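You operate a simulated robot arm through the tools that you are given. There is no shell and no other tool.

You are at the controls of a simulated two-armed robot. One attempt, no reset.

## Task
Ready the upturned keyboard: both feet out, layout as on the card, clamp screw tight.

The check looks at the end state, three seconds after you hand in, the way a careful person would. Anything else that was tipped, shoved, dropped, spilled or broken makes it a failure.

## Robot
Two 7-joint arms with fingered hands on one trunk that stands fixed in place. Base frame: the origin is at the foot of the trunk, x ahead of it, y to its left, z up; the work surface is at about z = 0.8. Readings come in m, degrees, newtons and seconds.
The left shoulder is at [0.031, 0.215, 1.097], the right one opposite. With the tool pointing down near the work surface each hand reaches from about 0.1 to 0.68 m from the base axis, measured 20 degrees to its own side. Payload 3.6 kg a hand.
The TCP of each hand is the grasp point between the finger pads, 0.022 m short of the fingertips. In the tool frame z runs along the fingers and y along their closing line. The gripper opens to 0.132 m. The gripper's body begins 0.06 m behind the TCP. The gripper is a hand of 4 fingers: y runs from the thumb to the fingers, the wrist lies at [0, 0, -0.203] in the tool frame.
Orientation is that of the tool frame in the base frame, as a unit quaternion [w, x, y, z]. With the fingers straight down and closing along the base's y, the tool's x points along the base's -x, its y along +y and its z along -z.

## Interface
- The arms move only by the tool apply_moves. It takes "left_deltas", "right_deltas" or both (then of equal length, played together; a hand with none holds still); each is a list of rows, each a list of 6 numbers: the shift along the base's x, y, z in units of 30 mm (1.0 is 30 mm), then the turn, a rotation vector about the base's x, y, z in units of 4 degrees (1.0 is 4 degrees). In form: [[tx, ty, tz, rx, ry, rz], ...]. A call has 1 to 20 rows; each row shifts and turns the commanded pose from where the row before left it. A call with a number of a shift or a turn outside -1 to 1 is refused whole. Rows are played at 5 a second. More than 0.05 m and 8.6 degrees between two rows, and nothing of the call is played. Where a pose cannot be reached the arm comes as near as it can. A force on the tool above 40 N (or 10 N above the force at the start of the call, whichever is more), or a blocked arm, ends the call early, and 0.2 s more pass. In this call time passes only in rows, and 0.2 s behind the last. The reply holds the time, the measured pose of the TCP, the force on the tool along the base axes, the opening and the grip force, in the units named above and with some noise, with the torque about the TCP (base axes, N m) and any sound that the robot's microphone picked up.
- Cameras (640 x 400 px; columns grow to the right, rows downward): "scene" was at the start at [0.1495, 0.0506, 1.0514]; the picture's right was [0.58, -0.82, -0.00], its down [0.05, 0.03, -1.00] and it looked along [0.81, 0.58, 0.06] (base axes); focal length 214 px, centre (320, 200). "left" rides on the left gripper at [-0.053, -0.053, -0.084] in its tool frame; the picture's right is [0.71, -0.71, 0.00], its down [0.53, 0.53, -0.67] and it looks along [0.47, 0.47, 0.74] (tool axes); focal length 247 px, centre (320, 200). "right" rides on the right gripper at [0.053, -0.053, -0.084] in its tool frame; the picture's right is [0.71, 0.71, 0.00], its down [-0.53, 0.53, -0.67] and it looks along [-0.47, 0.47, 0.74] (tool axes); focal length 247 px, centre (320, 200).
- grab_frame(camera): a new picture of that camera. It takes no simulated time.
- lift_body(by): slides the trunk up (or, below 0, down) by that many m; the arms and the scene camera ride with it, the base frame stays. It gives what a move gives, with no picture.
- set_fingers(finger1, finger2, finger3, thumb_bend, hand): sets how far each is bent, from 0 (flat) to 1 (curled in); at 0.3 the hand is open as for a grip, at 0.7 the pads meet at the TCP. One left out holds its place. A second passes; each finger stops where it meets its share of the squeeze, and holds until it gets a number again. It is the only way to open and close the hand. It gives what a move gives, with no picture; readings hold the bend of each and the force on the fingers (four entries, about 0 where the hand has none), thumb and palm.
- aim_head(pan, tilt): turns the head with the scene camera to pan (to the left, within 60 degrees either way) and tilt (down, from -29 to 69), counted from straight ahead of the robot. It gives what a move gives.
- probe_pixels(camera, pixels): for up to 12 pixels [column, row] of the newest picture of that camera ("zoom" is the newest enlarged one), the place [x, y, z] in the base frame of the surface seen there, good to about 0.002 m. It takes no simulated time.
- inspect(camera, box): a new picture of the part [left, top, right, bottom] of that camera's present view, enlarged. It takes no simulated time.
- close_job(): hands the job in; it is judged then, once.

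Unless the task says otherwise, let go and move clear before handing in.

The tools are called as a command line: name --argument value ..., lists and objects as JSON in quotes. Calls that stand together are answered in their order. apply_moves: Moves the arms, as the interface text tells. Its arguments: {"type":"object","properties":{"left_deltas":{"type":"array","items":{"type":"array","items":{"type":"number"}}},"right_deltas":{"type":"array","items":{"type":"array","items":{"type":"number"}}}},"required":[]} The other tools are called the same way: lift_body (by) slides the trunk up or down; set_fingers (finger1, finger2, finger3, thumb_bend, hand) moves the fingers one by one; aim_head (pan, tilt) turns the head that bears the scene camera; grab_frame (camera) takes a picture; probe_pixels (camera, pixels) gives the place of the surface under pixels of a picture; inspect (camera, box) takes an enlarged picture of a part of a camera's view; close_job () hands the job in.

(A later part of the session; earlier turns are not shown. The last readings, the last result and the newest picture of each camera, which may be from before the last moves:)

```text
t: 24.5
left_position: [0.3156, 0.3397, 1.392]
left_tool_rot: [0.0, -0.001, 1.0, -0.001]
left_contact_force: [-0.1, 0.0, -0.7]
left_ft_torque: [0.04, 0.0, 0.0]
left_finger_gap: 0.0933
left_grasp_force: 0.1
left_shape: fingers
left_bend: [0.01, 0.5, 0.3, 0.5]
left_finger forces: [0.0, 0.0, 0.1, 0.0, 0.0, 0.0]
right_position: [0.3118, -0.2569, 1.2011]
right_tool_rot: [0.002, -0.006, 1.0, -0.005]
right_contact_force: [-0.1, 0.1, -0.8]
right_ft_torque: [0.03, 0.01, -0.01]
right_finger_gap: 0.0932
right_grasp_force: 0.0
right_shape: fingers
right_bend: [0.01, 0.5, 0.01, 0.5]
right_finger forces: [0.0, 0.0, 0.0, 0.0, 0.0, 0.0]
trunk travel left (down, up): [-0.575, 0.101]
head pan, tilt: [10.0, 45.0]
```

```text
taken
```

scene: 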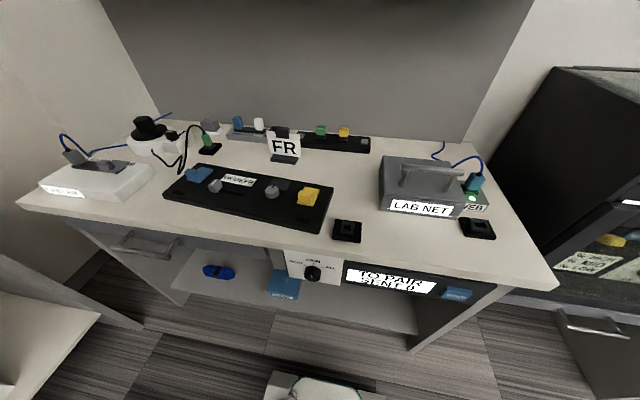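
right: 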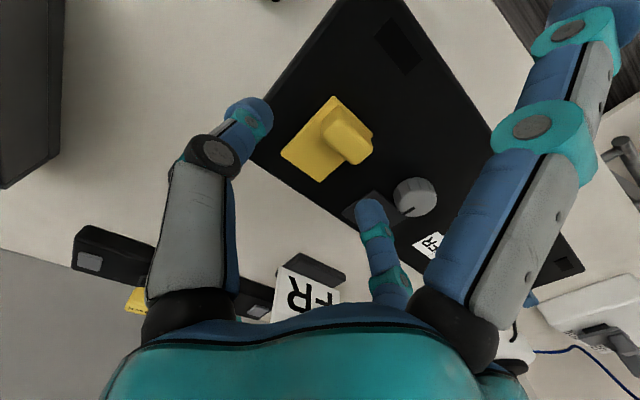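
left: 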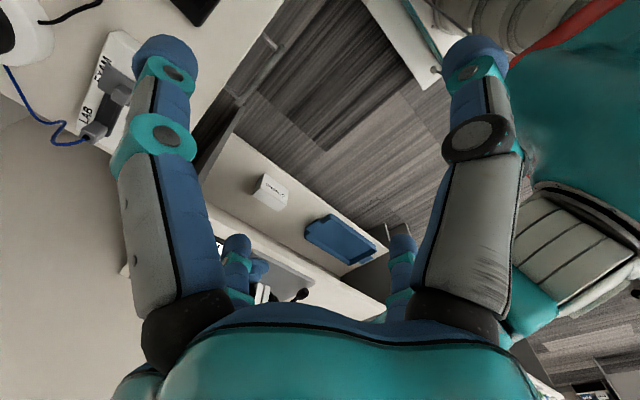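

The right hand is parked at (0.31, -0.26) and the keyboard looks unmoved. I'll bring the left hand above the yellow foot at z≈0.95 with the -7° yaw.

apply_moves --left_deltas '[[0.39, -0.52, -0.98, 0, 0, -0.117], [0.39, -0.52, -0.98, 0, 0, -0.117], [0.39, -0.52, -0.98, 0, 0, -0.117], [0.39, -0.52, -0.98, 0, 0, -0.117], [0.39, -0.52, -0.98, 0, 0, -0.117], [0.39, -0.52, -0.98, 0, 0, -0.117], [0.39, -0.52, -0.98, 0, 0, -0.117], [0.39, -0.52, -0.98, 0, 0, -0.117], [0.39, -0.52, -0.98, 0, 0, -0.117], [0.39, -0.52, -0.98, 0, 0, -0.117], [0.39, -0.52, -0.98, 0, 0, -0.117], [0.39, -0.52, -0.98, 0, 0, -0.117], [0.39, -0.52, -0.98, 0, 0, -0.117], [0.39, -0.52, -0.98, 0, 0, -0.117], [0.39, -0.52, -0.98, 0, 0, -0.117]]'

aim_head --pan 5 --tilt 45

grab_frame --camera "scene"

grab_frame --camera "left"

```text
t: 27.7
left_position: [0.4929, 0.106, 0.9494]
left_tool_rot: [0.0, 0.061, 0.998, 0.0]
left_contact_force: [0.4, 0.6, 0.3]
left_ft_torque: [0.01, -0.01, 0.0]
left_finger_gap: 0.0933
left_grasp_force: 0.0
left_shape: fingers
left_bend: [0.01, 0.5, 0.3, 0.5]
left_finger forces: [0.0, 0.0, 0.1, 0.1, 0.1, 0.0]
right_position: [0.3123, -0.2583, 1.2003]
right_tool_rot: [0.002, -0.007, 1.0, -0.005]
right_contact_force: [0.0, -0.5, 0.0]
right_ft_torque: [-0.02, -0.01, -0.01]
right_finger_gap: 0.0931
right_grasp_force: 0.1
right_shape: fingers
right_bend: [0.01, 0.5, 0.01, 0.5]
right_finger forces: [0.0, 0.0, 0.1, 0.0, 0.0, 0.1]
trunk travel left (down, up): [-0.575, 0.101]
head pan, tilt: [10.0, 45.0]
```

```text
t: 28.3
left_position: [0.4923, 0.1067, 0.9505]
left_tool_rot: [0.0, 0.06, 0.998, -0.001]
left_contact_force: [0.2, -0.6, 0.3]
left_ft_torque: [0.01, 0.01, 0.0]
left_finger_gap: 0.0935
left_grasp_force: 0.0
left_shape: fingers
left_bend: [0.01, 0.5, 0.3, 0.5]
left_finger forces: [0.0, 0.0, 0.1, 0.0, 0.1, 0.0]
right_position: [0.3126, -0.2566, 1.2013]
right_tool_rot: [0.003, -0.006, 1.0, -0.005]
right_contact_force: [-0.2, 0.1, 0.5]
right_ft_torque: [-0.02, -0.02, -0.02]
right_finger_gap: 0.0933
right_grasp_force: 0.0
right_shape: fingers
right_bend: [0.01, 0.5, 0.01, 0.5]
right_finger forces: [0.0, 0.0, 0.0, 0.1, 0.0, 0.0]
trunk travel left (down, up): [-0.575, 0.101]
head pan, tilt: [5.0, 45.0]
```

```text
taken
```

scene: 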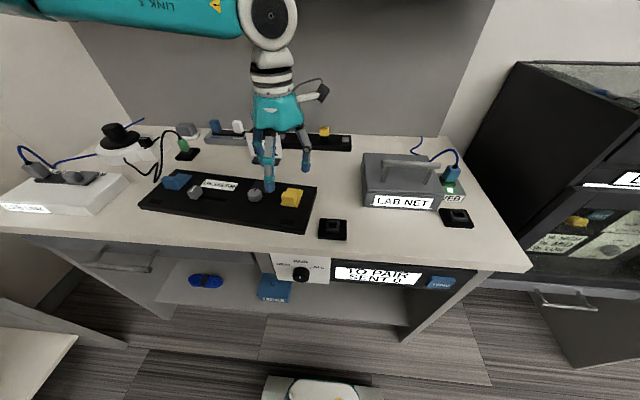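

```text
taken
```

left: 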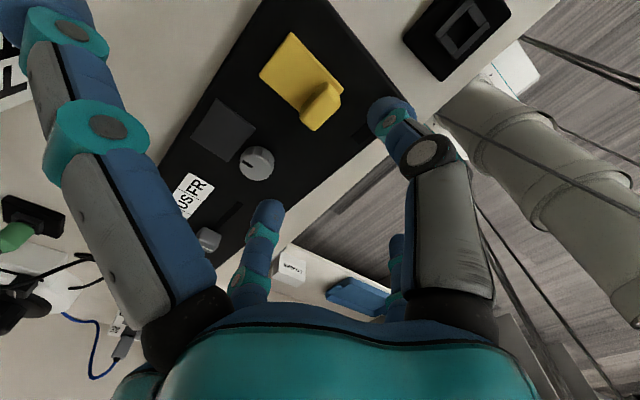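

The left hand tracks well at (0.4925, 0.1065, 0.950). I'll refine the yellow block's position with the left camera before descending.

inspect --camera "left" --box '[230, 10, 390, 150]'

inspect --camera "scene" --box '[220, 120, 340, 240]'

```text
2.86 times, centred on (310, 80) of left
```

zoom: 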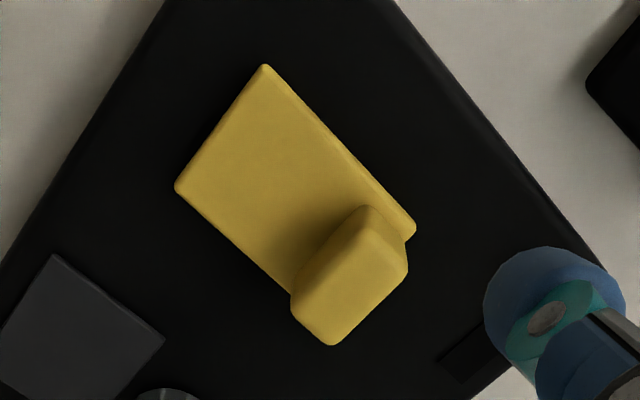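

```text
3.33 times, centred on (280, 180) of scene
```

zoom: 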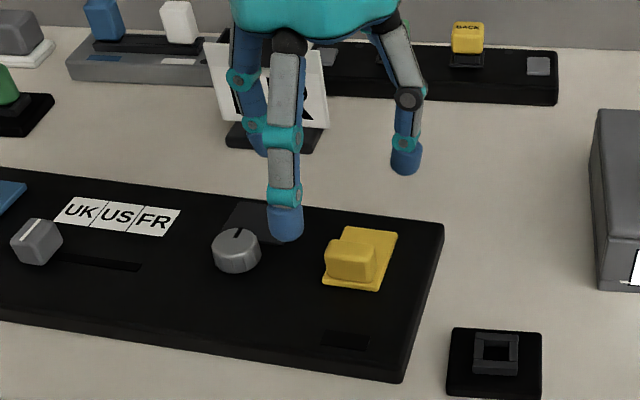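

inspect --camera "left" --box '[230, 10, 390, 150]'

probe_pixels --camera "zoom" --pixels '[[265, 72], [182, 186], [408, 228], [285, 280], [365, 212], [330, 338], [402, 268], [298, 298], [340, 290], [372, 228], [200, 350], [470, 350]]'

```text
2.86 times, centred on (310, 80) of left
```

zoom: 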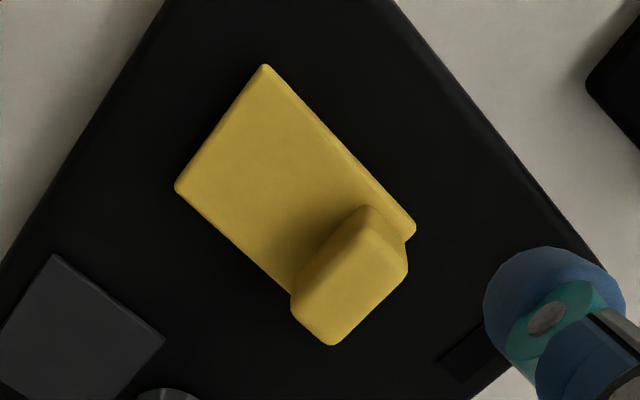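

```text
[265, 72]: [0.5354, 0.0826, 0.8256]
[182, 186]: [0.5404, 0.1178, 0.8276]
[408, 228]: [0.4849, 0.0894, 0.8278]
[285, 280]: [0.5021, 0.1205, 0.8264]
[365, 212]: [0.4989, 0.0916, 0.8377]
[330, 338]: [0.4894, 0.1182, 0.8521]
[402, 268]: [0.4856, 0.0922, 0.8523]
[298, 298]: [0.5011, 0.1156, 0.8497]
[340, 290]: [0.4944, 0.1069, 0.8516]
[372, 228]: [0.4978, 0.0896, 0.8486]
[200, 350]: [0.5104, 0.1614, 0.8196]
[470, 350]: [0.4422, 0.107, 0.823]
```

The block is centred at (0.493, 0.1045), x 0.486-0.500, y 0.090-0.119. I'll narrow the pinch, flatten finger 3, and descend to z≈0.865.

set_fingers --hand "left" --finger1 0 --finger2 0.56 --finger3 0 --thumb_bend 0.56

apply_moves --left_deltas '[[0.02, -0.03, -0.9, 0, 0, 0], [0.0, -0.03, -0.9, 0, 0, 0], [0, 0, -0.9, 0, 0, 0]]'

inspect --camera "scene" --box '[220, 120, 340, 240]'

inspect --camera "left" --box '[200, 50, 440, 250]'

```text
t: 29.3
left_position: [0.4916, 0.1057, 0.9497]
left_tool_rot: [0.0, 0.061, 0.998, -0.001]
left_contact_force: [0.9, -0.3, 0.8]
left_ft_torque: [0.0, 0.01, -0.01]
left_finger_gap: 0.0898
left_grasp_force: 0.1
left_shape: fingers
left_bend: [0.01, 0.56, 0.01, 0.56]
left_finger forces: [0.1, 0.1, 0.1, 0.1, 0.0, 0.0]
right_position: [0.3117, -0.2576, 1.2009]
right_tool_rot: [0.002, -0.006, 1.0, -0.005]
right_contact_force: [0.4, 0.5, -0.3]
right_ft_torque: [0.01, -0.01, -0.05]
right_finger_gap: 0.0932
right_grasp_force: 0.2
right_shape: fingers
right_bend: [0.01, 0.5, 0.01, 0.5]
right_finger forces: [0.0, 0.0, 0.0, 0.1, 0.0, 0.0]
trunk travel left (down, up): [-0.575, 0.101]
head pan, tilt: [5.0, 45.0]
```

```text
t: 30.1
left_position: [0.4911, 0.1043, 0.8677]
left_tool_rot: [-0.001, 0.061, 0.998, -0.001]
left_contact_force: [-1.0, 0.3, 0.9]
left_ft_torque: [-0.04, 0.02, -0.03]
left_finger_gap: 0.09
left_grasp_force: 0.1
left_shape: fingers
left_bend: [0.01, 0.56, 0.01, 0.56]
left_finger forces: [0.0, 0.0, 0.1, 0.0, 0.0, 0.0]
right_position: [0.3113, -0.2578, 1.2007]
right_tool_rot: [0.002, -0.007, 1.0, -0.005]
right_contact_force: [-0.6, -0.1, 0.1]
right_ft_torque: [0.0, -0.04, -0.01]
right_finger_gap: 0.0931
right_grasp_force: 0.1
right_shape: fingers
right_bend: [0.01, 0.5, 0.01, 0.5]
right_finger forces: [0.1, 0.0, 0.0, 0.1, 0.0, 0.0]
trunk travel left (down, up): [-0.575, 0.101]
head pan, tilt: [5.0, 45.0]
```

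```text
3.33 times, centred on (280, 180) of scene
```

zoom: 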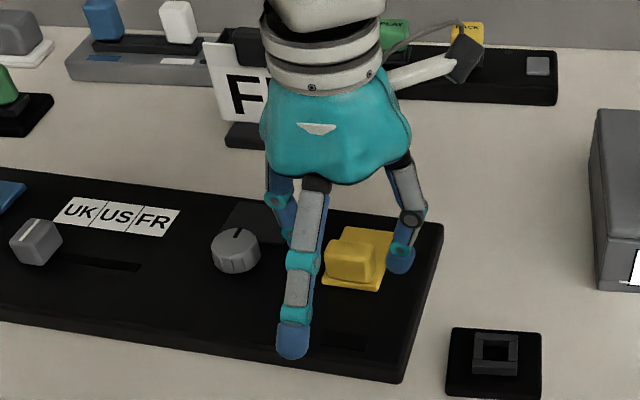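

```text
2.00 times, centred on (320, 150) of left
```

zoom: 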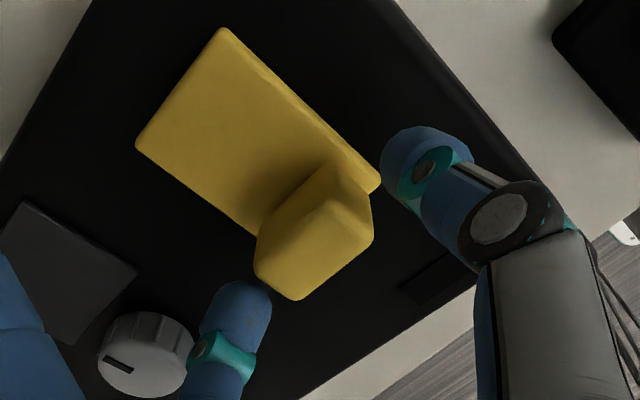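

Thumb and finger 2 straddle the yellow block cleanly. I'll descend the last 14 mm and close the pinch.

apply_moves --left_deltas '[[0.06, 0, -0.25, 0, 0, 0], [0, 0, -0.25, 0, 0, 0]]'

set_fingers --hand "left" --finger2 0.72 --thumb_bend 0.72

inspect --camera "left" --box '[200, 50, 440, 250]'

inspect --camera "scene" --box '[220, 120, 340, 240]'

```text
t: 30.7
left_position: [0.4937, 0.1047, 0.8555]
left_tool_rot: [-0.001, 0.061, 0.998, -0.001]
left_contact_force: [-0.4, 0.0, 0.0]
left_ft_torque: [-0.01, -0.01, 0.0]
left_finger_gap: 0.0899
left_grasp_force: 0.0
left_shape: fingers
left_bend: [0.01, 0.56, 0.01, 0.56]
left_finger forces: [0.0, 0.0, 0.0, 0.0, 0.0, 0.0]
right_position: [0.3114, -0.257, 1.2003]
right_tool_rot: [0.002, -0.006, 1.0, -0.005]
right_contact_force: [-0.9, 0.3, 0.9]
right_ft_torque: [-0.01, 0.01, -0.02]
right_finger_gap: 0.0934
right_grasp_force: 0.1
right_shape: fingers
right_bend: [0.01, 0.5, 0.01, 0.5]
right_finger forces: [0.1, 0.0, 0.1, 0.1, 0.0, 0.0]
trunk travel left (down, up): [-0.575, 0.101]
head pan, tilt: [5.0, 45.0]
```

```text
t: 31.7
left_position: [0.4928, 0.1027, 0.8548]
left_tool_rot: [0.0, 0.061, 0.998, -0.001]
left_contact_force: [0.9, -0.7, 0.0]
left_ft_torque: [-0.02, 0.0, 0.02]
left_finger_gap: 0.0868
left_grasp_force: 9.2
left_shape: fingers
left_bend: [0.01, 0.61, 0.01, 0.64]
left_finger forces: [0.0, 8.9, 0.0, 0.0, 9.6, 0.0]
right_position: [0.311, -0.2577, 1.2008]
right_tool_rot: [0.001, -0.006, 1.0, -0.006]
right_contact_force: [0.1, -1.2, -0.9]
right_ft_torque: [-0.02, 0.02, 0.0]
right_finger_gap: 0.0934
right_grasp_force: 0.2
right_shape: fingers
right_bend: [0.01, 0.5, 0.01, 0.5]
right_finger forces: [0.0, 0.1, 0.0, 0.1, 0.0, 0.1]
trunk travel left (down, up): [-0.575, 0.101]
head pan, tilt: [5.0, 45.0]
```

```text
2.00 times, centred on (320, 150) of left
```

zoom: 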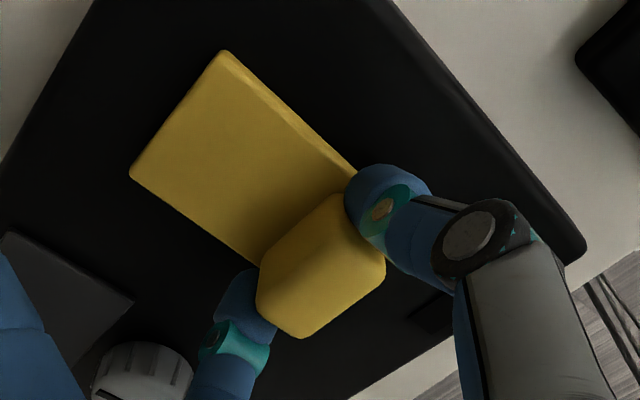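

```text
3.33 times, centred on (280, 180) of scene
```

zoom: 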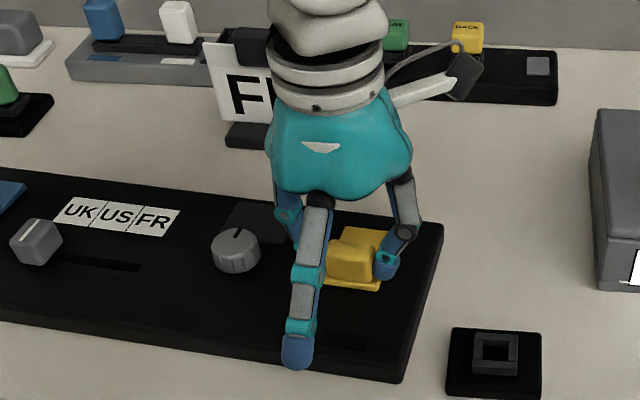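

The pinch holds with about 9 N on each side. I'll try a small upward arc (7 mm up, 3 mm toward the hinge) and check the forces and picture.

apply_moves --left_deltas '[[0.05, -0.005, 0.12, 0, 0, 0], [0.06, -0.007, 0.12, 0, 0, 0]]'

inspect --camera "left" --box '[200, 50, 440, 250]'

inspect --camera "scene" --box '[220, 120, 340, 240]'

```text
t: 32.3
left_position: [0.4969, 0.1036, 0.8622]
left_tool_rot: [0.0, 0.061, 0.998, 0.0]
left_contact_force: [-3.3, 0.0, 0.6]
left_ft_torque: [0.04, 0.07, 0.04]
left_finger_gap: 0.087
left_grasp_force: 9.5
left_shape: fingers
left_bend: [0.01, 0.6, 0.01, 0.64]
left_finger forces: [0.0, 9.3, 0.0, 0.0, 9.5, 0.0]
right_position: [0.3111, -0.2569, 1.2004]
right_tool_rot: [0.002, -0.006, 1.0, -0.005]
right_contact_force: [-0.7, 0.1, -0.5]
right_ft_torque: [0.01, -0.01, 0.03]
right_finger_gap: 0.0931
right_grasp_force: 0.1
right_shape: fingers
right_bend: [0.01, 0.5, 0.01, 0.5]
right_finger forces: [0.0, 0.0, 0.0, 0.0, 0.0, 0.0]
trunk travel left (down, up): [-0.575, 0.101]
head pan, tilt: [5.0, 45.0]
```

```text
2.00 times, centred on (320, 150) of left
```

zoom: 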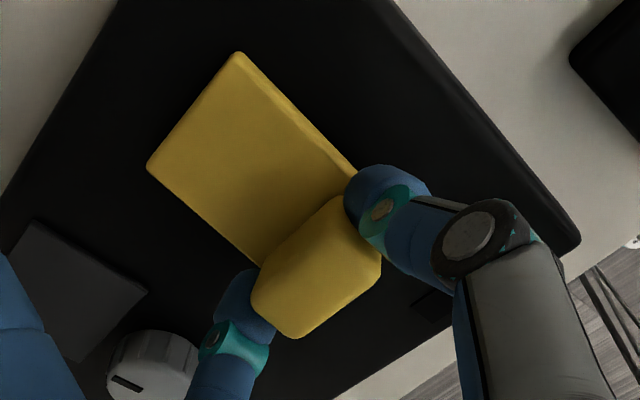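

```text
3.33 times, centred on (280, 180) of scene
```

zoom: 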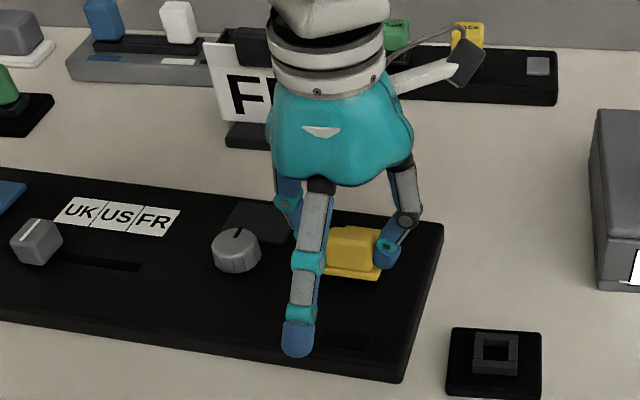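

The foot is lifting with the hand and forces stay small (about -3 N in x). I'll continue along the arc to roughly 40°.

apply_moves --left_deltas '[[0.14, -0.018, 0.22, 0, 0, 0], [0.18, -0.022, 0.195, 0, 0, 0], [0.215, -0.026, 0.15, 0, 0, 0]]'

inspect --camera "left" --box '[200, 50, 440, 250]'

inspect --camera "scene" --box '[220, 120, 340, 240]'

```text
t: 33.1
left_position: [0.513, 0.1015, 0.8789]
left_tool_rot: [0.0, 0.061, 0.998, 0.0]
left_contact_force: [-5.7, 0.2, 5.8]
left_ft_torque: [0.01, 0.18, 0.04]
left_finger_gap: 0.0866
left_grasp_force: 10.8
left_shape: fingers
left_bend: [0.01, 0.6, 0.01, 0.64]
left_finger forces: [0.0, 9.8, 0.0, 0.1, 10.6, 0.1]
right_position: [0.3105, -0.2575, 1.201]
right_tool_rot: [0.003, -0.007, 1.0, -0.005]
right_contact_force: [-0.7, 0.8, 0.6]
right_ft_torque: [0.01, 0.01, -0.01]
right_finger_gap: 0.093
right_grasp_force: 0.1
right_shape: fingers
right_bend: [0.01, 0.5, 0.01, 0.5]
right_finger forces: [0.0, 0.0, 0.1, 0.0, 0.0, 0.0]
trunk travel left (down, up): [-0.575, 0.101]
head pan, tilt: [5.0, 45.0]
```

```text
2.00 times, centred on (320, 150) of left
```

zoom: 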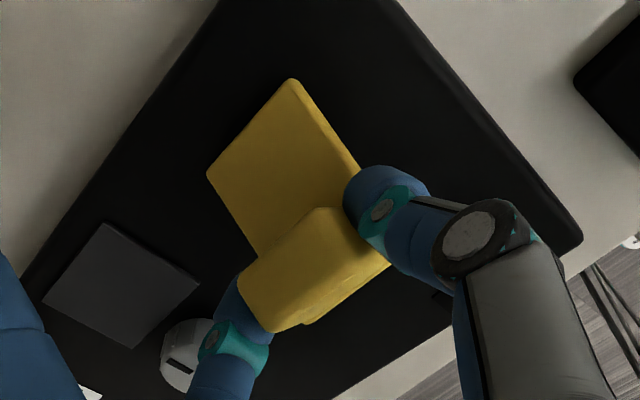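

```text
3.33 times, centred on (280, 180) of scene
```

zoom: 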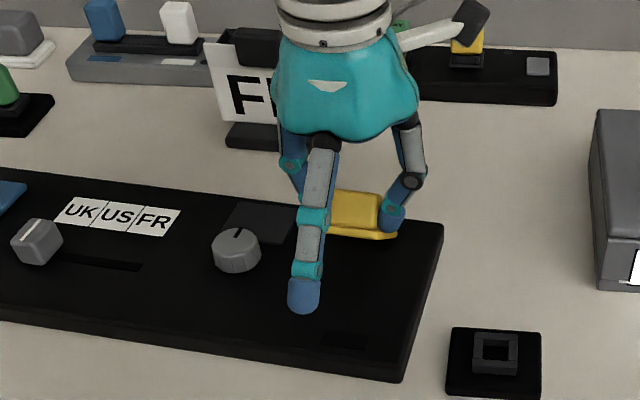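

The block is leaning over toward the hinge, so the foot is turning; forces are moderate (-5.7, 0, +5.8 N). I'll continue the arc with slightly more height.

apply_moves --left_deltas '[[0.17, -0.02, 0.18, 0, 0, 0], [0.23, -0.028, 0.11, 0, 0, 0]]'

inspect --camera "left" --box '[200, 50, 440, 250]'

inspect --camera "scene" --box '[220, 120, 340, 240]'

```text
t: 33.7
left_position: [0.526, 0.0991, 0.8866]
left_tool_rot: [0.0, 0.061, 0.998, 0.0]
left_contact_force: [-1.7, -1.6, -0.9]
left_ft_torque: [-0.04, 0.06, 0.02]
left_finger_gap: 0.0867
left_grasp_force: 9.5
left_shape: fingers
left_bend: [0.01, 0.6, 0.01, 0.64]
left_finger forces: [0.0, 8.8, 0.0, 0.0, 10.6, 0.0]
right_position: [0.3108, -0.2581, 1.2006]
right_tool_rot: [0.001, -0.005, 1.0, -0.005]
right_contact_force: [0.8, -0.2, -0.3]
right_ft_torque: [0.0, -0.01, 0.01]
right_finger_gap: 0.0934
right_grasp_force: 0.1
right_shape: fingers
right_bend: [0.01, 0.5, 0.01, 0.5]
right_finger forces: [0.1, 0.0, 0.1, 0.1, 0.1, 0.0]
trunk travel left (down, up): [-0.575, 0.101]
head pan, tilt: [5.0, 45.0]
```

```text
2.00 times, centred on (320, 150) of left
```

zoom: 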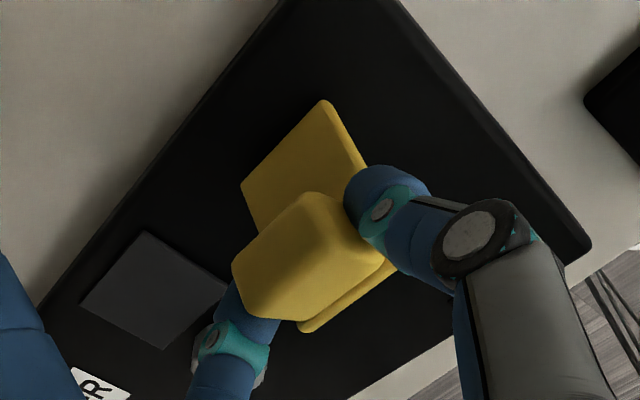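

```text
3.33 times, centred on (280, 180) of scene
```

zoom: 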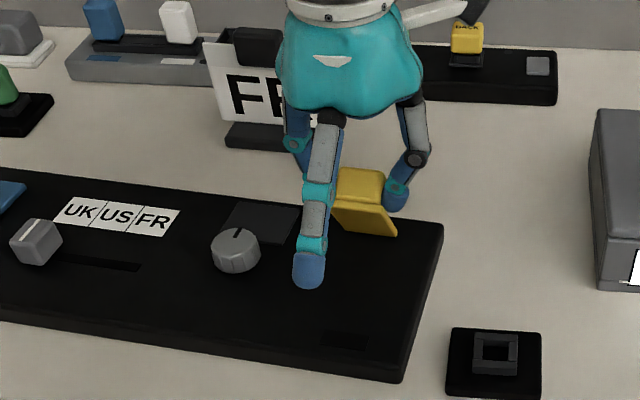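

The foot now stands at roughly 55-60° with low force. I'll continue over the top toward 90° in small steps, watching for a stop.

apply_moves --left_deltas '[[0.25, -0.03, 0.04, 0, 0, 0], [0.26, -0.03, 0.0, 0, 0, 0]]'

inspect --camera "left" --box '[200, 50, 440, 250]'

inspect --camera "scene" --box '[220, 120, 340, 240]'

```text
t: 34.3
left_position: [0.5394, 0.0985, 0.8878]
left_tool_rot: [0.0, 0.061, 0.998, -0.001]
left_contact_force: [-1.4, -0.6, 4.4]
left_ft_torque: [0.01, 0.09, 0.0]
left_finger_gap: 0.0864
left_grasp_force: 10.7
left_shape: fingers
left_bend: [0.01, 0.6, 0.01, 0.64]
left_finger forces: [0.0, 9.3, 0.0, 0.1, 10.7, 0.1]
right_position: [0.3117, -0.258, 1.2005]
right_tool_rot: [0.003, -0.005, 1.0, -0.005]
right_contact_force: [0.0, 0.3, 0.7]
right_ft_torque: [-0.01, -0.01, 0.03]
right_finger_gap: 0.0929
right_grasp_force: 0.0
right_shape: fingers
right_bend: [0.01, 0.5, 0.01, 0.5]
right_finger forces: [0.0, 0.0, 0.0, 0.0, 0.1, 0.0]
trunk travel left (down, up): [-0.575, 0.101]
head pan, tilt: [5.0, 45.0]
```

```text
2.00 times, centred on (320, 150) of left
```

zoom: 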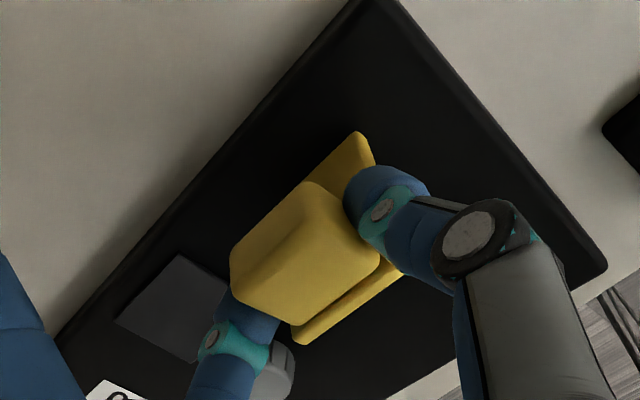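

```text
3.33 times, centred on (280, 180) of scene
```

zoom: 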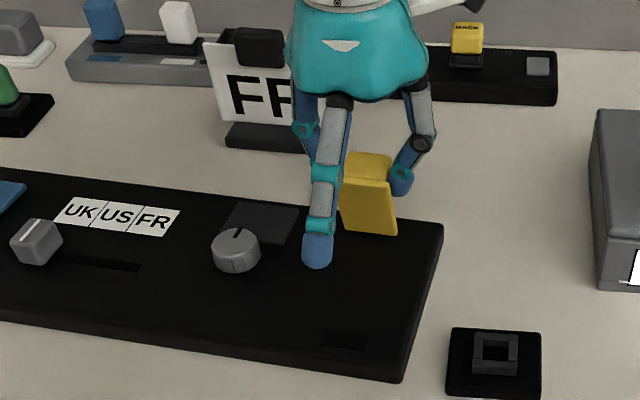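

The foot is around 75-80° with about 4 N. I'll keep going past vertical and watch for a hard stop or a click.

apply_moves --left_deltas '[[0.25, -0.03, -0.03, 0, 0, 0], [0.25, -0.03, -0.08, 0, 0, 0]]'

inspect --camera "left" --box '[200, 50, 440, 250]'

inspect --camera "scene" --box '[220, 120, 340, 240]'

```text
t: 34.9
left_position: [0.554, 0.0967, 0.8855]
left_tool_rot: [-0.001, 0.061, 0.998, 0.0]
left_contact_force: [-4.7, -0.2, 3.3]
left_ft_torque: [0.03, 0.16, 0.02]
left_finger_gap: 0.0867
left_grasp_force: 9.5
left_shape: fingers
left_bend: [0.01, 0.6, 0.01, 0.65]
left_finger forces: [0.1, 9.7, 0.0, 0.1, 10.2, 0.0]
right_position: [0.3094, -0.2581, 1.2019]
right_tool_rot: [0.002, -0.006, 1.0, -0.005]
right_contact_force: [0.6, 0.5, 0.2]
right_ft_torque: [-0.02, 0.04, -0.01]
right_finger_gap: 0.093
right_grasp_force: 0.0
right_shape: fingers
right_bend: [0.01, 0.5, 0.01, 0.5]
right_finger forces: [0.0, 0.1, 0.0, 0.1, 0.0, 0.0]
trunk travel left (down, up): [-0.575, 0.101]
head pan, tilt: [5.0, 45.0]
```

```text
2.00 times, centred on (320, 150) of left
```

zoom: 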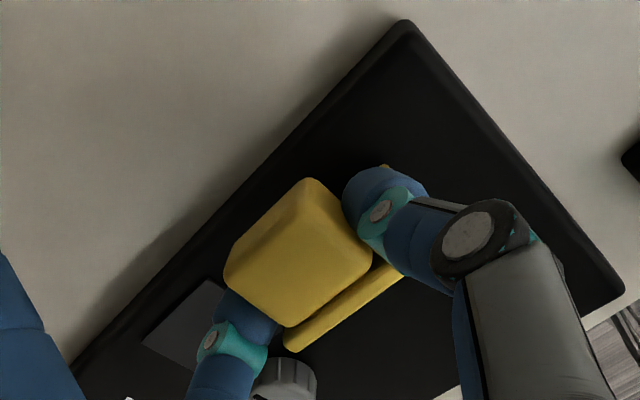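

```text
3.33 times, centred on (280, 180) of scene
```

zoom: 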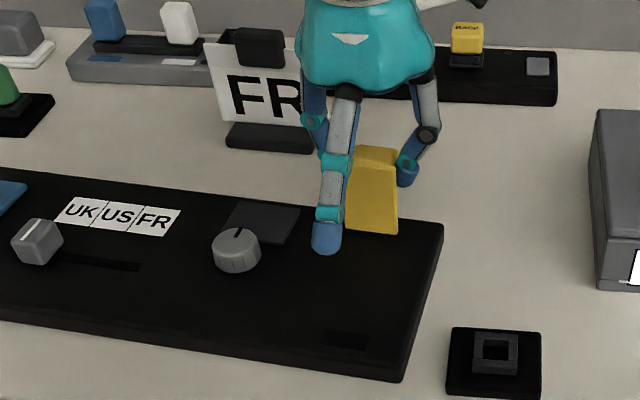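

The foot is now about vertical, the keyboard hasn't shifted. I'll push on in small steps to find the end stop.

apply_moves --left_deltas '[[0.12, -0.015, -0.05, 0, 0, 0], [0.12, -0.015, -0.06, 0, 0, 0]]'

inspect --camera "left" --box '[200, 50, 440, 250]'

inspect --camera "scene" --box '[220, 120, 340, 240]'

```text
t: 35.5
left_position: [0.5597, 0.0955, 0.8828]
left_tool_rot: [-0.001, 0.062, 0.998, -0.001]
left_contact_force: [-11.2, 2.1, 10.9]
left_ft_torque: [0.07, 0.24, 0.06]
left_finger_gap: 0.0864
left_grasp_force: 11.0
left_shape: fingers
left_bend: [0.01, 0.6, 0.01, 0.66]
left_finger forces: [0.0, 11.0, 0.0, 0.0, 10.6, 0.0]
right_position: [0.3101, -0.2572, 1.2014]
right_tool_rot: [0.003, -0.006, 1.0, -0.005]
right_contact_force: [-0.5, 0.8, -0.8]
right_ft_torque: [-0.03, 0.0, 0.02]
right_finger_gap: 0.0932
right_grasp_force: 0.1
right_shape: fingers
right_bend: [0.01, 0.5, 0.01, 0.5]
right_finger forces: [0.0, 0.0, 0.0, 0.0, 0.0, 0.1]
trunk travel left (down, up): [-0.575, 0.101]
head pan, tilt: [5.0, 45.0]
```

```text
2.00 times, centred on (320, 150) of left
```

zoom: 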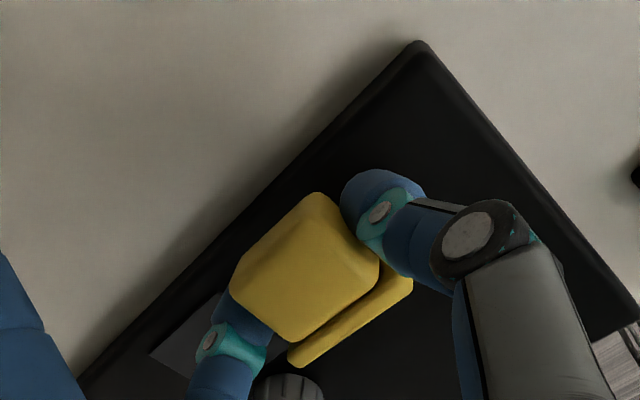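

```text
3.33 times, centred on (280, 180) of scene
```

zoom: 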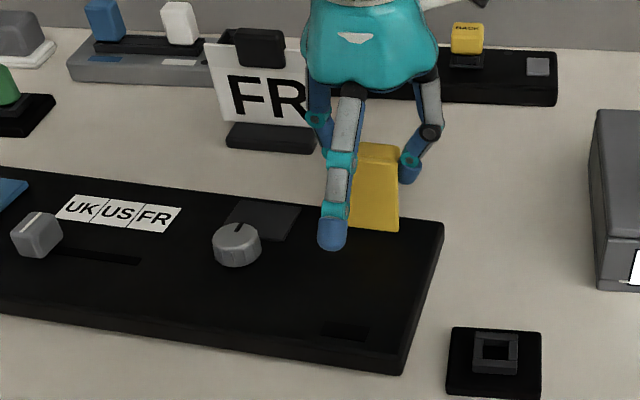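

Force jumped to about 11 N both ways, so the foot has met its end stop past vertical. I'll release the pinch and see whether it stays.

set_fingers --hand "left" --finger2 0.5 --thumb_bend 0.5

inspect --camera "scene" --box '[220, 120, 340, 240]'

inspect --camera "left" --box '[200, 50, 440, 250]'

```text
t: 36.5
left_position: [0.5611, 0.0953, 0.881]
left_tool_rot: [0.0, 0.062, 0.998, 0.0]
left_contact_force: [0.1, -1.0, -1.5]
left_ft_torque: [-0.04, 0.02, -0.01]
left_finger_gap: 0.0933
left_grasp_force: 0.0
left_shape: fingers
left_bend: [0.01, 0.5, 0.01, 0.5]
left_finger forces: [0.0, 0.0, 0.0, 0.0, 0.0, 0.0]
right_position: [0.3111, -0.2567, 1.2005]
right_tool_rot: [0.002, -0.006, 1.0, -0.006]
right_contact_force: [-0.1, 0.6, 0.4]
right_ft_torque: [0.0, 0.0, 0.02]
right_finger_gap: 0.0931
right_grasp_force: 0.1
right_shape: fingers
right_bend: [0.01, 0.5, 0.01, 0.5]
right_finger forces: [0.0, 0.0, 0.1, 0.1, 0.0, 0.0]
trunk travel left (down, up): [-0.575, 0.101]
head pan, tilt: [5.0, 45.0]
```

```text
3.33 times, centred on (280, 180) of scene
```

zoom: 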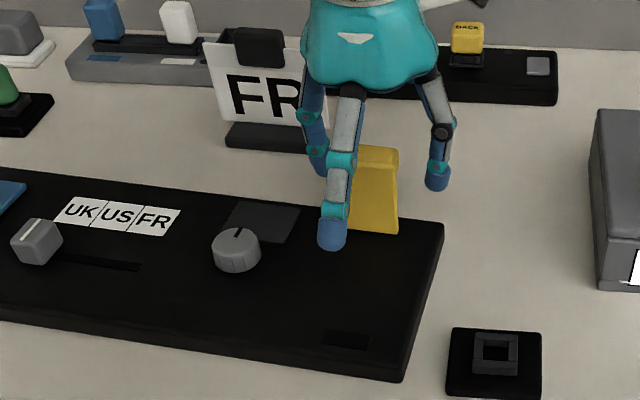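

```text
2.00 times, centred on (320, 150) of left
```

zoom: 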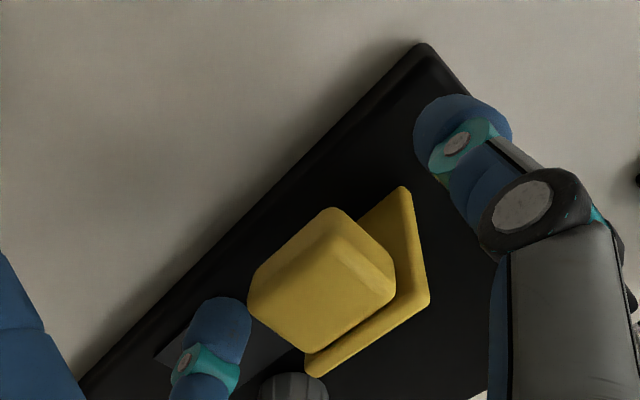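

The foot stays up after release and the keyboard sits where it was. I'll raise the hand clear and measure the foot's angle.

apply_moves --left_deltas '[[0, 0, 0.9, 0, 0, 0], [0, 0, 0.9, 0, 0, 0], [-0.5, 0.5, 0.9, 0, 0, 0], [-0.8, 0.9, 0.5, 0, 0, 0], [-0.8, 0.9, 0, 0, 0, 0], [-0.8, 0.9, 0, 0, 0, 0]]'

inspect --camera "scene" --box '[240, 140, 320, 220]'

grab_frame --camera "left"

```text
t: 37.9
left_position: [0.4765, 0.195, 0.9786]
left_tool_rot: [-0.001, 0.061, 0.998, -0.001]
left_contact_force: [0.0, 0.6, 0.3]
left_ft_torque: [0.0, -0.01, -0.03]
left_finger_gap: 0.0932
left_grasp_force: 0.2
left_shape: fingers
left_bend: [0.01, 0.5, 0.01, 0.5]
left_finger forces: [0.1, 0.0, 0.1, 0.0, 0.0, 0.1]
right_position: [0.3118, -0.2562, 1.1998]
right_tool_rot: [0.003, -0.006, 1.0, -0.006]
right_contact_force: [-0.7, 0.2, 0.3]
right_ft_torque: [-0.01, -0.04, -0.03]
right_finger_gap: 0.0931
right_grasp_force: 0.1
right_shape: fingers
right_bend: [0.01, 0.5, 0.01, 0.5]
right_finger forces: [0.0, 0.0, 0.1, 0.0, 0.0, 0.0]
trunk travel left (down, up): [-0.575, 0.101]
head pan, tilt: [5.0, 45.0]
```

```text
5.00 times, centred on (280, 180) of scene
```

zoom: 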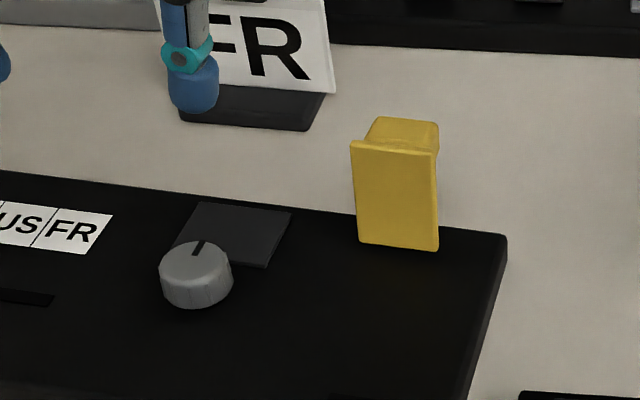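

```text
taken
```

left: 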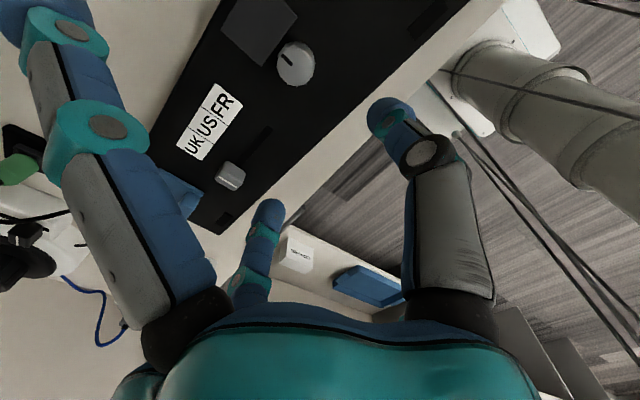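

inspect --camera "scene" --box '[240, 140, 320, 220]'

probe_pixels --camera "zoom" --pixels '[[365, 235], [430, 243], [360, 150], [430, 160], [395, 200], [400, 128], [380, 120], [205, 262], [165, 270], [228, 275], [195, 245], [240, 230]]'

```text
5.00 times, centred on (280, 180) of scene
```

zoom: 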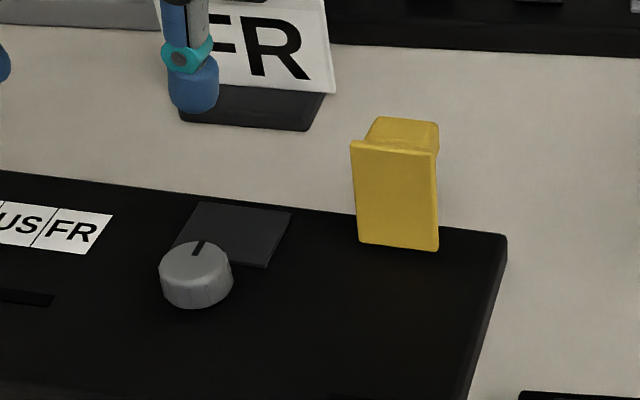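

```text
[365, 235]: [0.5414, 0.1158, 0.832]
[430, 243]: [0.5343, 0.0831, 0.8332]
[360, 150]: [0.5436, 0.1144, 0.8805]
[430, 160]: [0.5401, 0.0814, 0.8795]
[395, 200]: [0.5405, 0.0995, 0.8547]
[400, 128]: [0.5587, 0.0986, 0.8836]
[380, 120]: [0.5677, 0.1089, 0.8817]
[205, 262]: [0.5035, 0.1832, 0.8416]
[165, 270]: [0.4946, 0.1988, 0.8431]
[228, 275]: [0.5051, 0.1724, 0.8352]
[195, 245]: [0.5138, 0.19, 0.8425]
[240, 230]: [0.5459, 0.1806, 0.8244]
```

The yellow foot stands about 4° past vertical (x 0.538 at the base, 0.542 at the top) and is stable. Next I'll check the surroundings of the blue foot, especially the cable, before moving there.

aim_head --pan 30 --tilt 45

grab_frame --camera "scene"

inspect --camera "scene" --box '[230, 90, 390, 210]'

```text
t: 38.8
left_position: [0.476, 0.1941, 0.9781]
left_tool_rot: [0.0, 0.061, 0.998, -0.001]
left_contact_force: [0.8, 0.5, -0.1]
left_ft_torque: [-0.02, -0.01, 0.0]
left_finger_gap: 0.0932
left_grasp_force: 0.1
left_shape: fingers
left_bend: [0.01, 0.5, 0.01, 0.5]
left_finger forces: [0.0, 0.1, 0.0, 0.0, 0.0, 0.0]
right_position: [0.3117, -0.2579, 1.2013]
right_tool_rot: [0.002, -0.005, 1.0, -0.006]
right_contact_force: [-0.2, 0.0, -0.2]
right_ft_torque: [-0.01, 0.0, 0.0]
right_finger_gap: 0.0932
right_grasp_force: 0.1
right_shape: fingers
right_bend: [0.01, 0.5, 0.01, 0.5]
right_finger forces: [0.0, 0.0, 0.1, 0.1, 0.0, 0.1]
trunk travel left (down, up): [-0.575, 0.101]
head pan, tilt: [30.0, 45.0]
```

```text
taken
```

scene: 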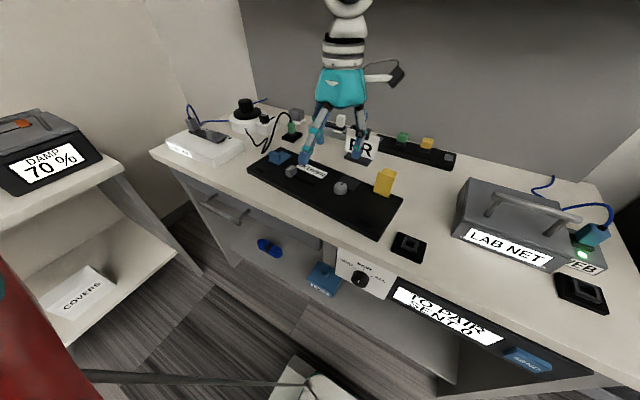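

```text
3.33 times, centred on (310, 150) of scene
```

zoom: 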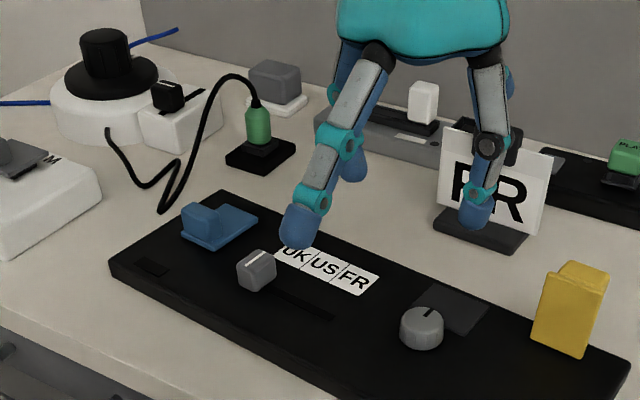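

The black cable runs at zoom pixels (108,130)-(160,210)-(220,80) to the green plug at (258,130). I'll probe those for clearance.

probe_pixels --camera "zoom" --pixels '[[162, 210], [185, 165], [203, 120], [222, 80], [240, 77], [257, 110], [262, 165], [140, 182], [180, 160], [220, 190], [110, 270], [275, 80]]'

inspect --camera "scene" --box '[260, 135, 310, 175]'

probe_pixels --camera "zoom" --pixels '[[200, 130], [160, 160], [230, 200], [250, 170], [300, 190], [390, 215], [150, 215], [225, 250]]'

```text
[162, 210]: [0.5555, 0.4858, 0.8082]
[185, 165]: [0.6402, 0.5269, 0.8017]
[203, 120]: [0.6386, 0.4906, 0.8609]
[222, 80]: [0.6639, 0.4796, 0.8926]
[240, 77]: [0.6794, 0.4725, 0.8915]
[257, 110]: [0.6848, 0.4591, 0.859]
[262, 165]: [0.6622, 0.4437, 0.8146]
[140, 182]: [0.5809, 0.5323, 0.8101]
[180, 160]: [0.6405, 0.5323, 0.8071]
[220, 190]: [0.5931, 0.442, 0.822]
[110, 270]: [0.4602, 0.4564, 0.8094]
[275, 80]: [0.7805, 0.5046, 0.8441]
```

```text
10.00 times, centred on (285, 155) of scene
```

zoom: 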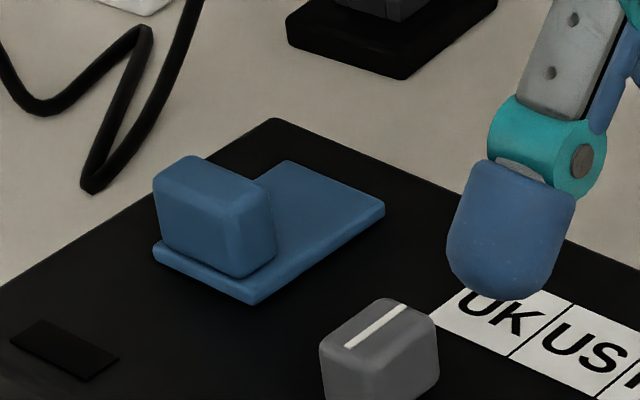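

```text
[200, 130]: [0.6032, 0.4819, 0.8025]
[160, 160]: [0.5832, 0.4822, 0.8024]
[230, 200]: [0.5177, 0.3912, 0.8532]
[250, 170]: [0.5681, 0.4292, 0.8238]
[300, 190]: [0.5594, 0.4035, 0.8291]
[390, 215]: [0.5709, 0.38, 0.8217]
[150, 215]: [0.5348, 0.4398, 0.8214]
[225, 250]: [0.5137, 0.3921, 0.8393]
```

The cable's nearest point is (0.556, 0.486) flat on the table and the plug is at (0.685, 0.459), outside the hand's sweep. I'll check the grey strip behind and then move over the blue foot.

grab_frame --camera "scene"

probe_pixels --camera "scene" --pixels '[[340, 119], [340, 126], [330, 130], [297, 113], [297, 122], [372, 140], [360, 158]]'

apply_moves --left_deltas '[[0.2, 0.85, 0.2, 0, 0, 0.05], [0.2, 0.85, 0.0, 0, 0, 0.05], [0.2, 0.85, 0, 0, 0, 0.05], [0.2, 0.85, 0, 0, 0, 0.05], [0.2, 0.85, 0, 0, 0, 0.05], [0.2, 0.85, 0, 0, 0, 0.05], [0.2, 0.85, 0, 0, 0, 0.05], [0.2, 0.95, 0, 0, 0, 0.05]]'

grab_frame --camera "left"

inspect --camera "scene" --box '[230, 90, 390, 210]'

```text
taken
```

scene: 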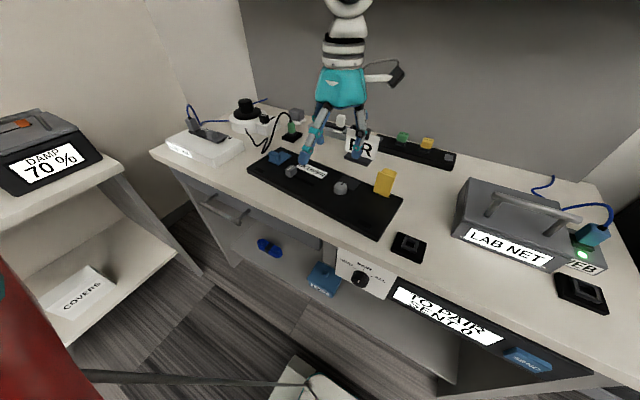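

```text
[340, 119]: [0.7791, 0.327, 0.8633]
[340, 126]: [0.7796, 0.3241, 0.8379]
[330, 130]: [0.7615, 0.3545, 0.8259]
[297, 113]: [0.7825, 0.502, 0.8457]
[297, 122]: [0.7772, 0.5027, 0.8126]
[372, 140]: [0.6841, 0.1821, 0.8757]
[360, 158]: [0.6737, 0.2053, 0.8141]
```

```text
t: 40.6
left_position: [0.5242, 0.3991, 0.984]
left_tool_rot: [0.0, 0.047, 0.999, 0.0]
left_contact_force: [0.2, 0.2, -0.9]
left_ft_torque: [0.03, 0.0, -0.02]
left_finger_gap: 0.0931
left_grasp_force: 0.1
left_shape: fingers
left_bend: [0.01, 0.5, 0.01, 0.5]
left_finger forces: [0.1, 0.0, 0.1, 0.0, 0.0, 0.0]
right_position: [0.3116, -0.2562, 1.2008]
right_tool_rot: [0.002, -0.006, 1.0, -0.005]
right_contact_force: [0.6, 0.0, -0.9]
right_ft_torque: [0.01, 0.02, 0.03]
right_finger_gap: 0.0931
right_grasp_force: 0.0
right_shape: fingers
right_bend: [0.01, 0.5, 0.01, 0.5]
right_finger forces: [0.1, 0.0, 0.1, 0.0, 0.0, 0.0]
trunk travel left (down, up): [-0.575, 0.101]
head pan, tilt: [30.0, 45.0]
```

```text
taken
```

left: 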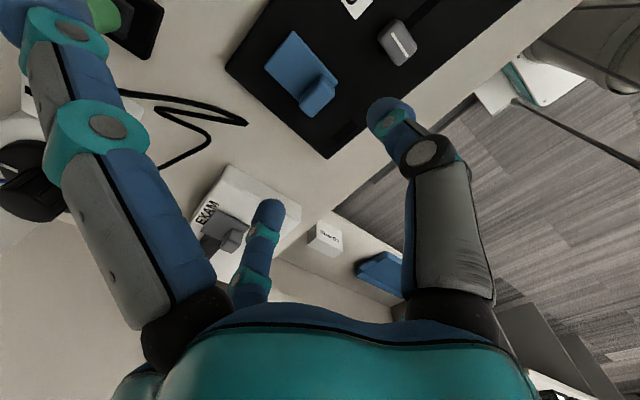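

```text
3.33 times, centred on (310, 150) of scene
```

zoom: 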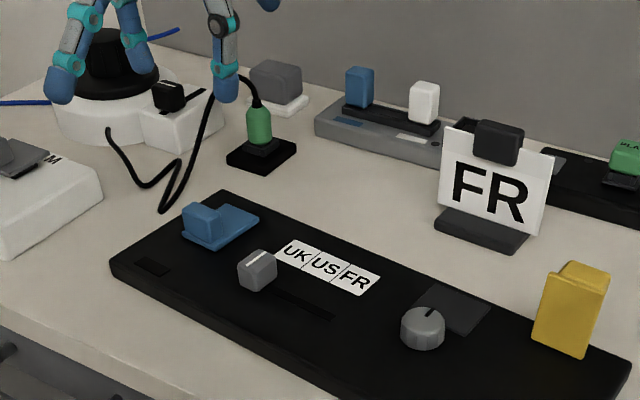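

The hand is over the blue foot at (0.524, 0.399, 0.984) with clear surroundings. I'll measure the blue block precisely.

inspect --camera "left" --box '[240, 20, 370, 130]'

probe_pixels --camera "zoom" --pixels '[[260, 70], [145, 190], [450, 240], [300, 400], [320, 260], [330, 330], [380, 320], [440, 280], [400, 240], [310, 365]]'

```text
3.64 times, centred on (305, 75) of left
```

zoom: 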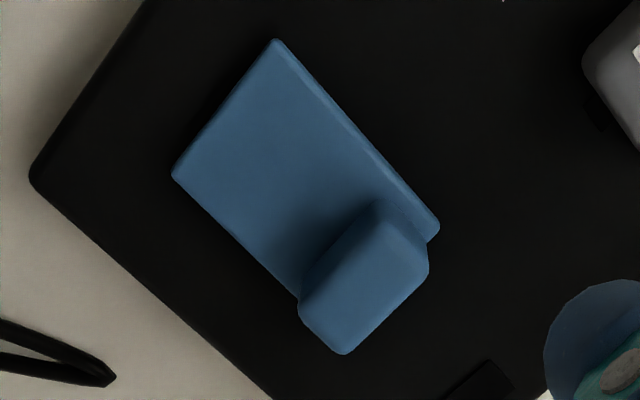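

```text
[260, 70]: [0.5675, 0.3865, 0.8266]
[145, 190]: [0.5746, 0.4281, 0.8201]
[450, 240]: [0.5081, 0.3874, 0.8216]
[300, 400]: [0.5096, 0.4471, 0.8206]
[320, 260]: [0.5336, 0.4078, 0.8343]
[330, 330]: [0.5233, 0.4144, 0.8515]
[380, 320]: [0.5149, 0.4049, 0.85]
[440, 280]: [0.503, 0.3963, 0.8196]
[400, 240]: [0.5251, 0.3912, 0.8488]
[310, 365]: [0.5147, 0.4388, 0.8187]
```

probe_pixels --camera "zoom" --pixels '[[275, 48], [180, 175], [432, 230], [345, 345], [303, 305], [422, 268], [390, 215], [300, 290], [360, 280]]'

```text
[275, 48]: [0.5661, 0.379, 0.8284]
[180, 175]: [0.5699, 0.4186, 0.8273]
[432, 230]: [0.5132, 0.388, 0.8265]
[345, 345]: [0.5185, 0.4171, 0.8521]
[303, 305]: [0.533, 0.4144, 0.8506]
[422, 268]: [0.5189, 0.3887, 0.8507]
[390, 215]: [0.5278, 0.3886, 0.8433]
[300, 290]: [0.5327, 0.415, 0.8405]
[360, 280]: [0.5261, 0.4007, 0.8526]
```

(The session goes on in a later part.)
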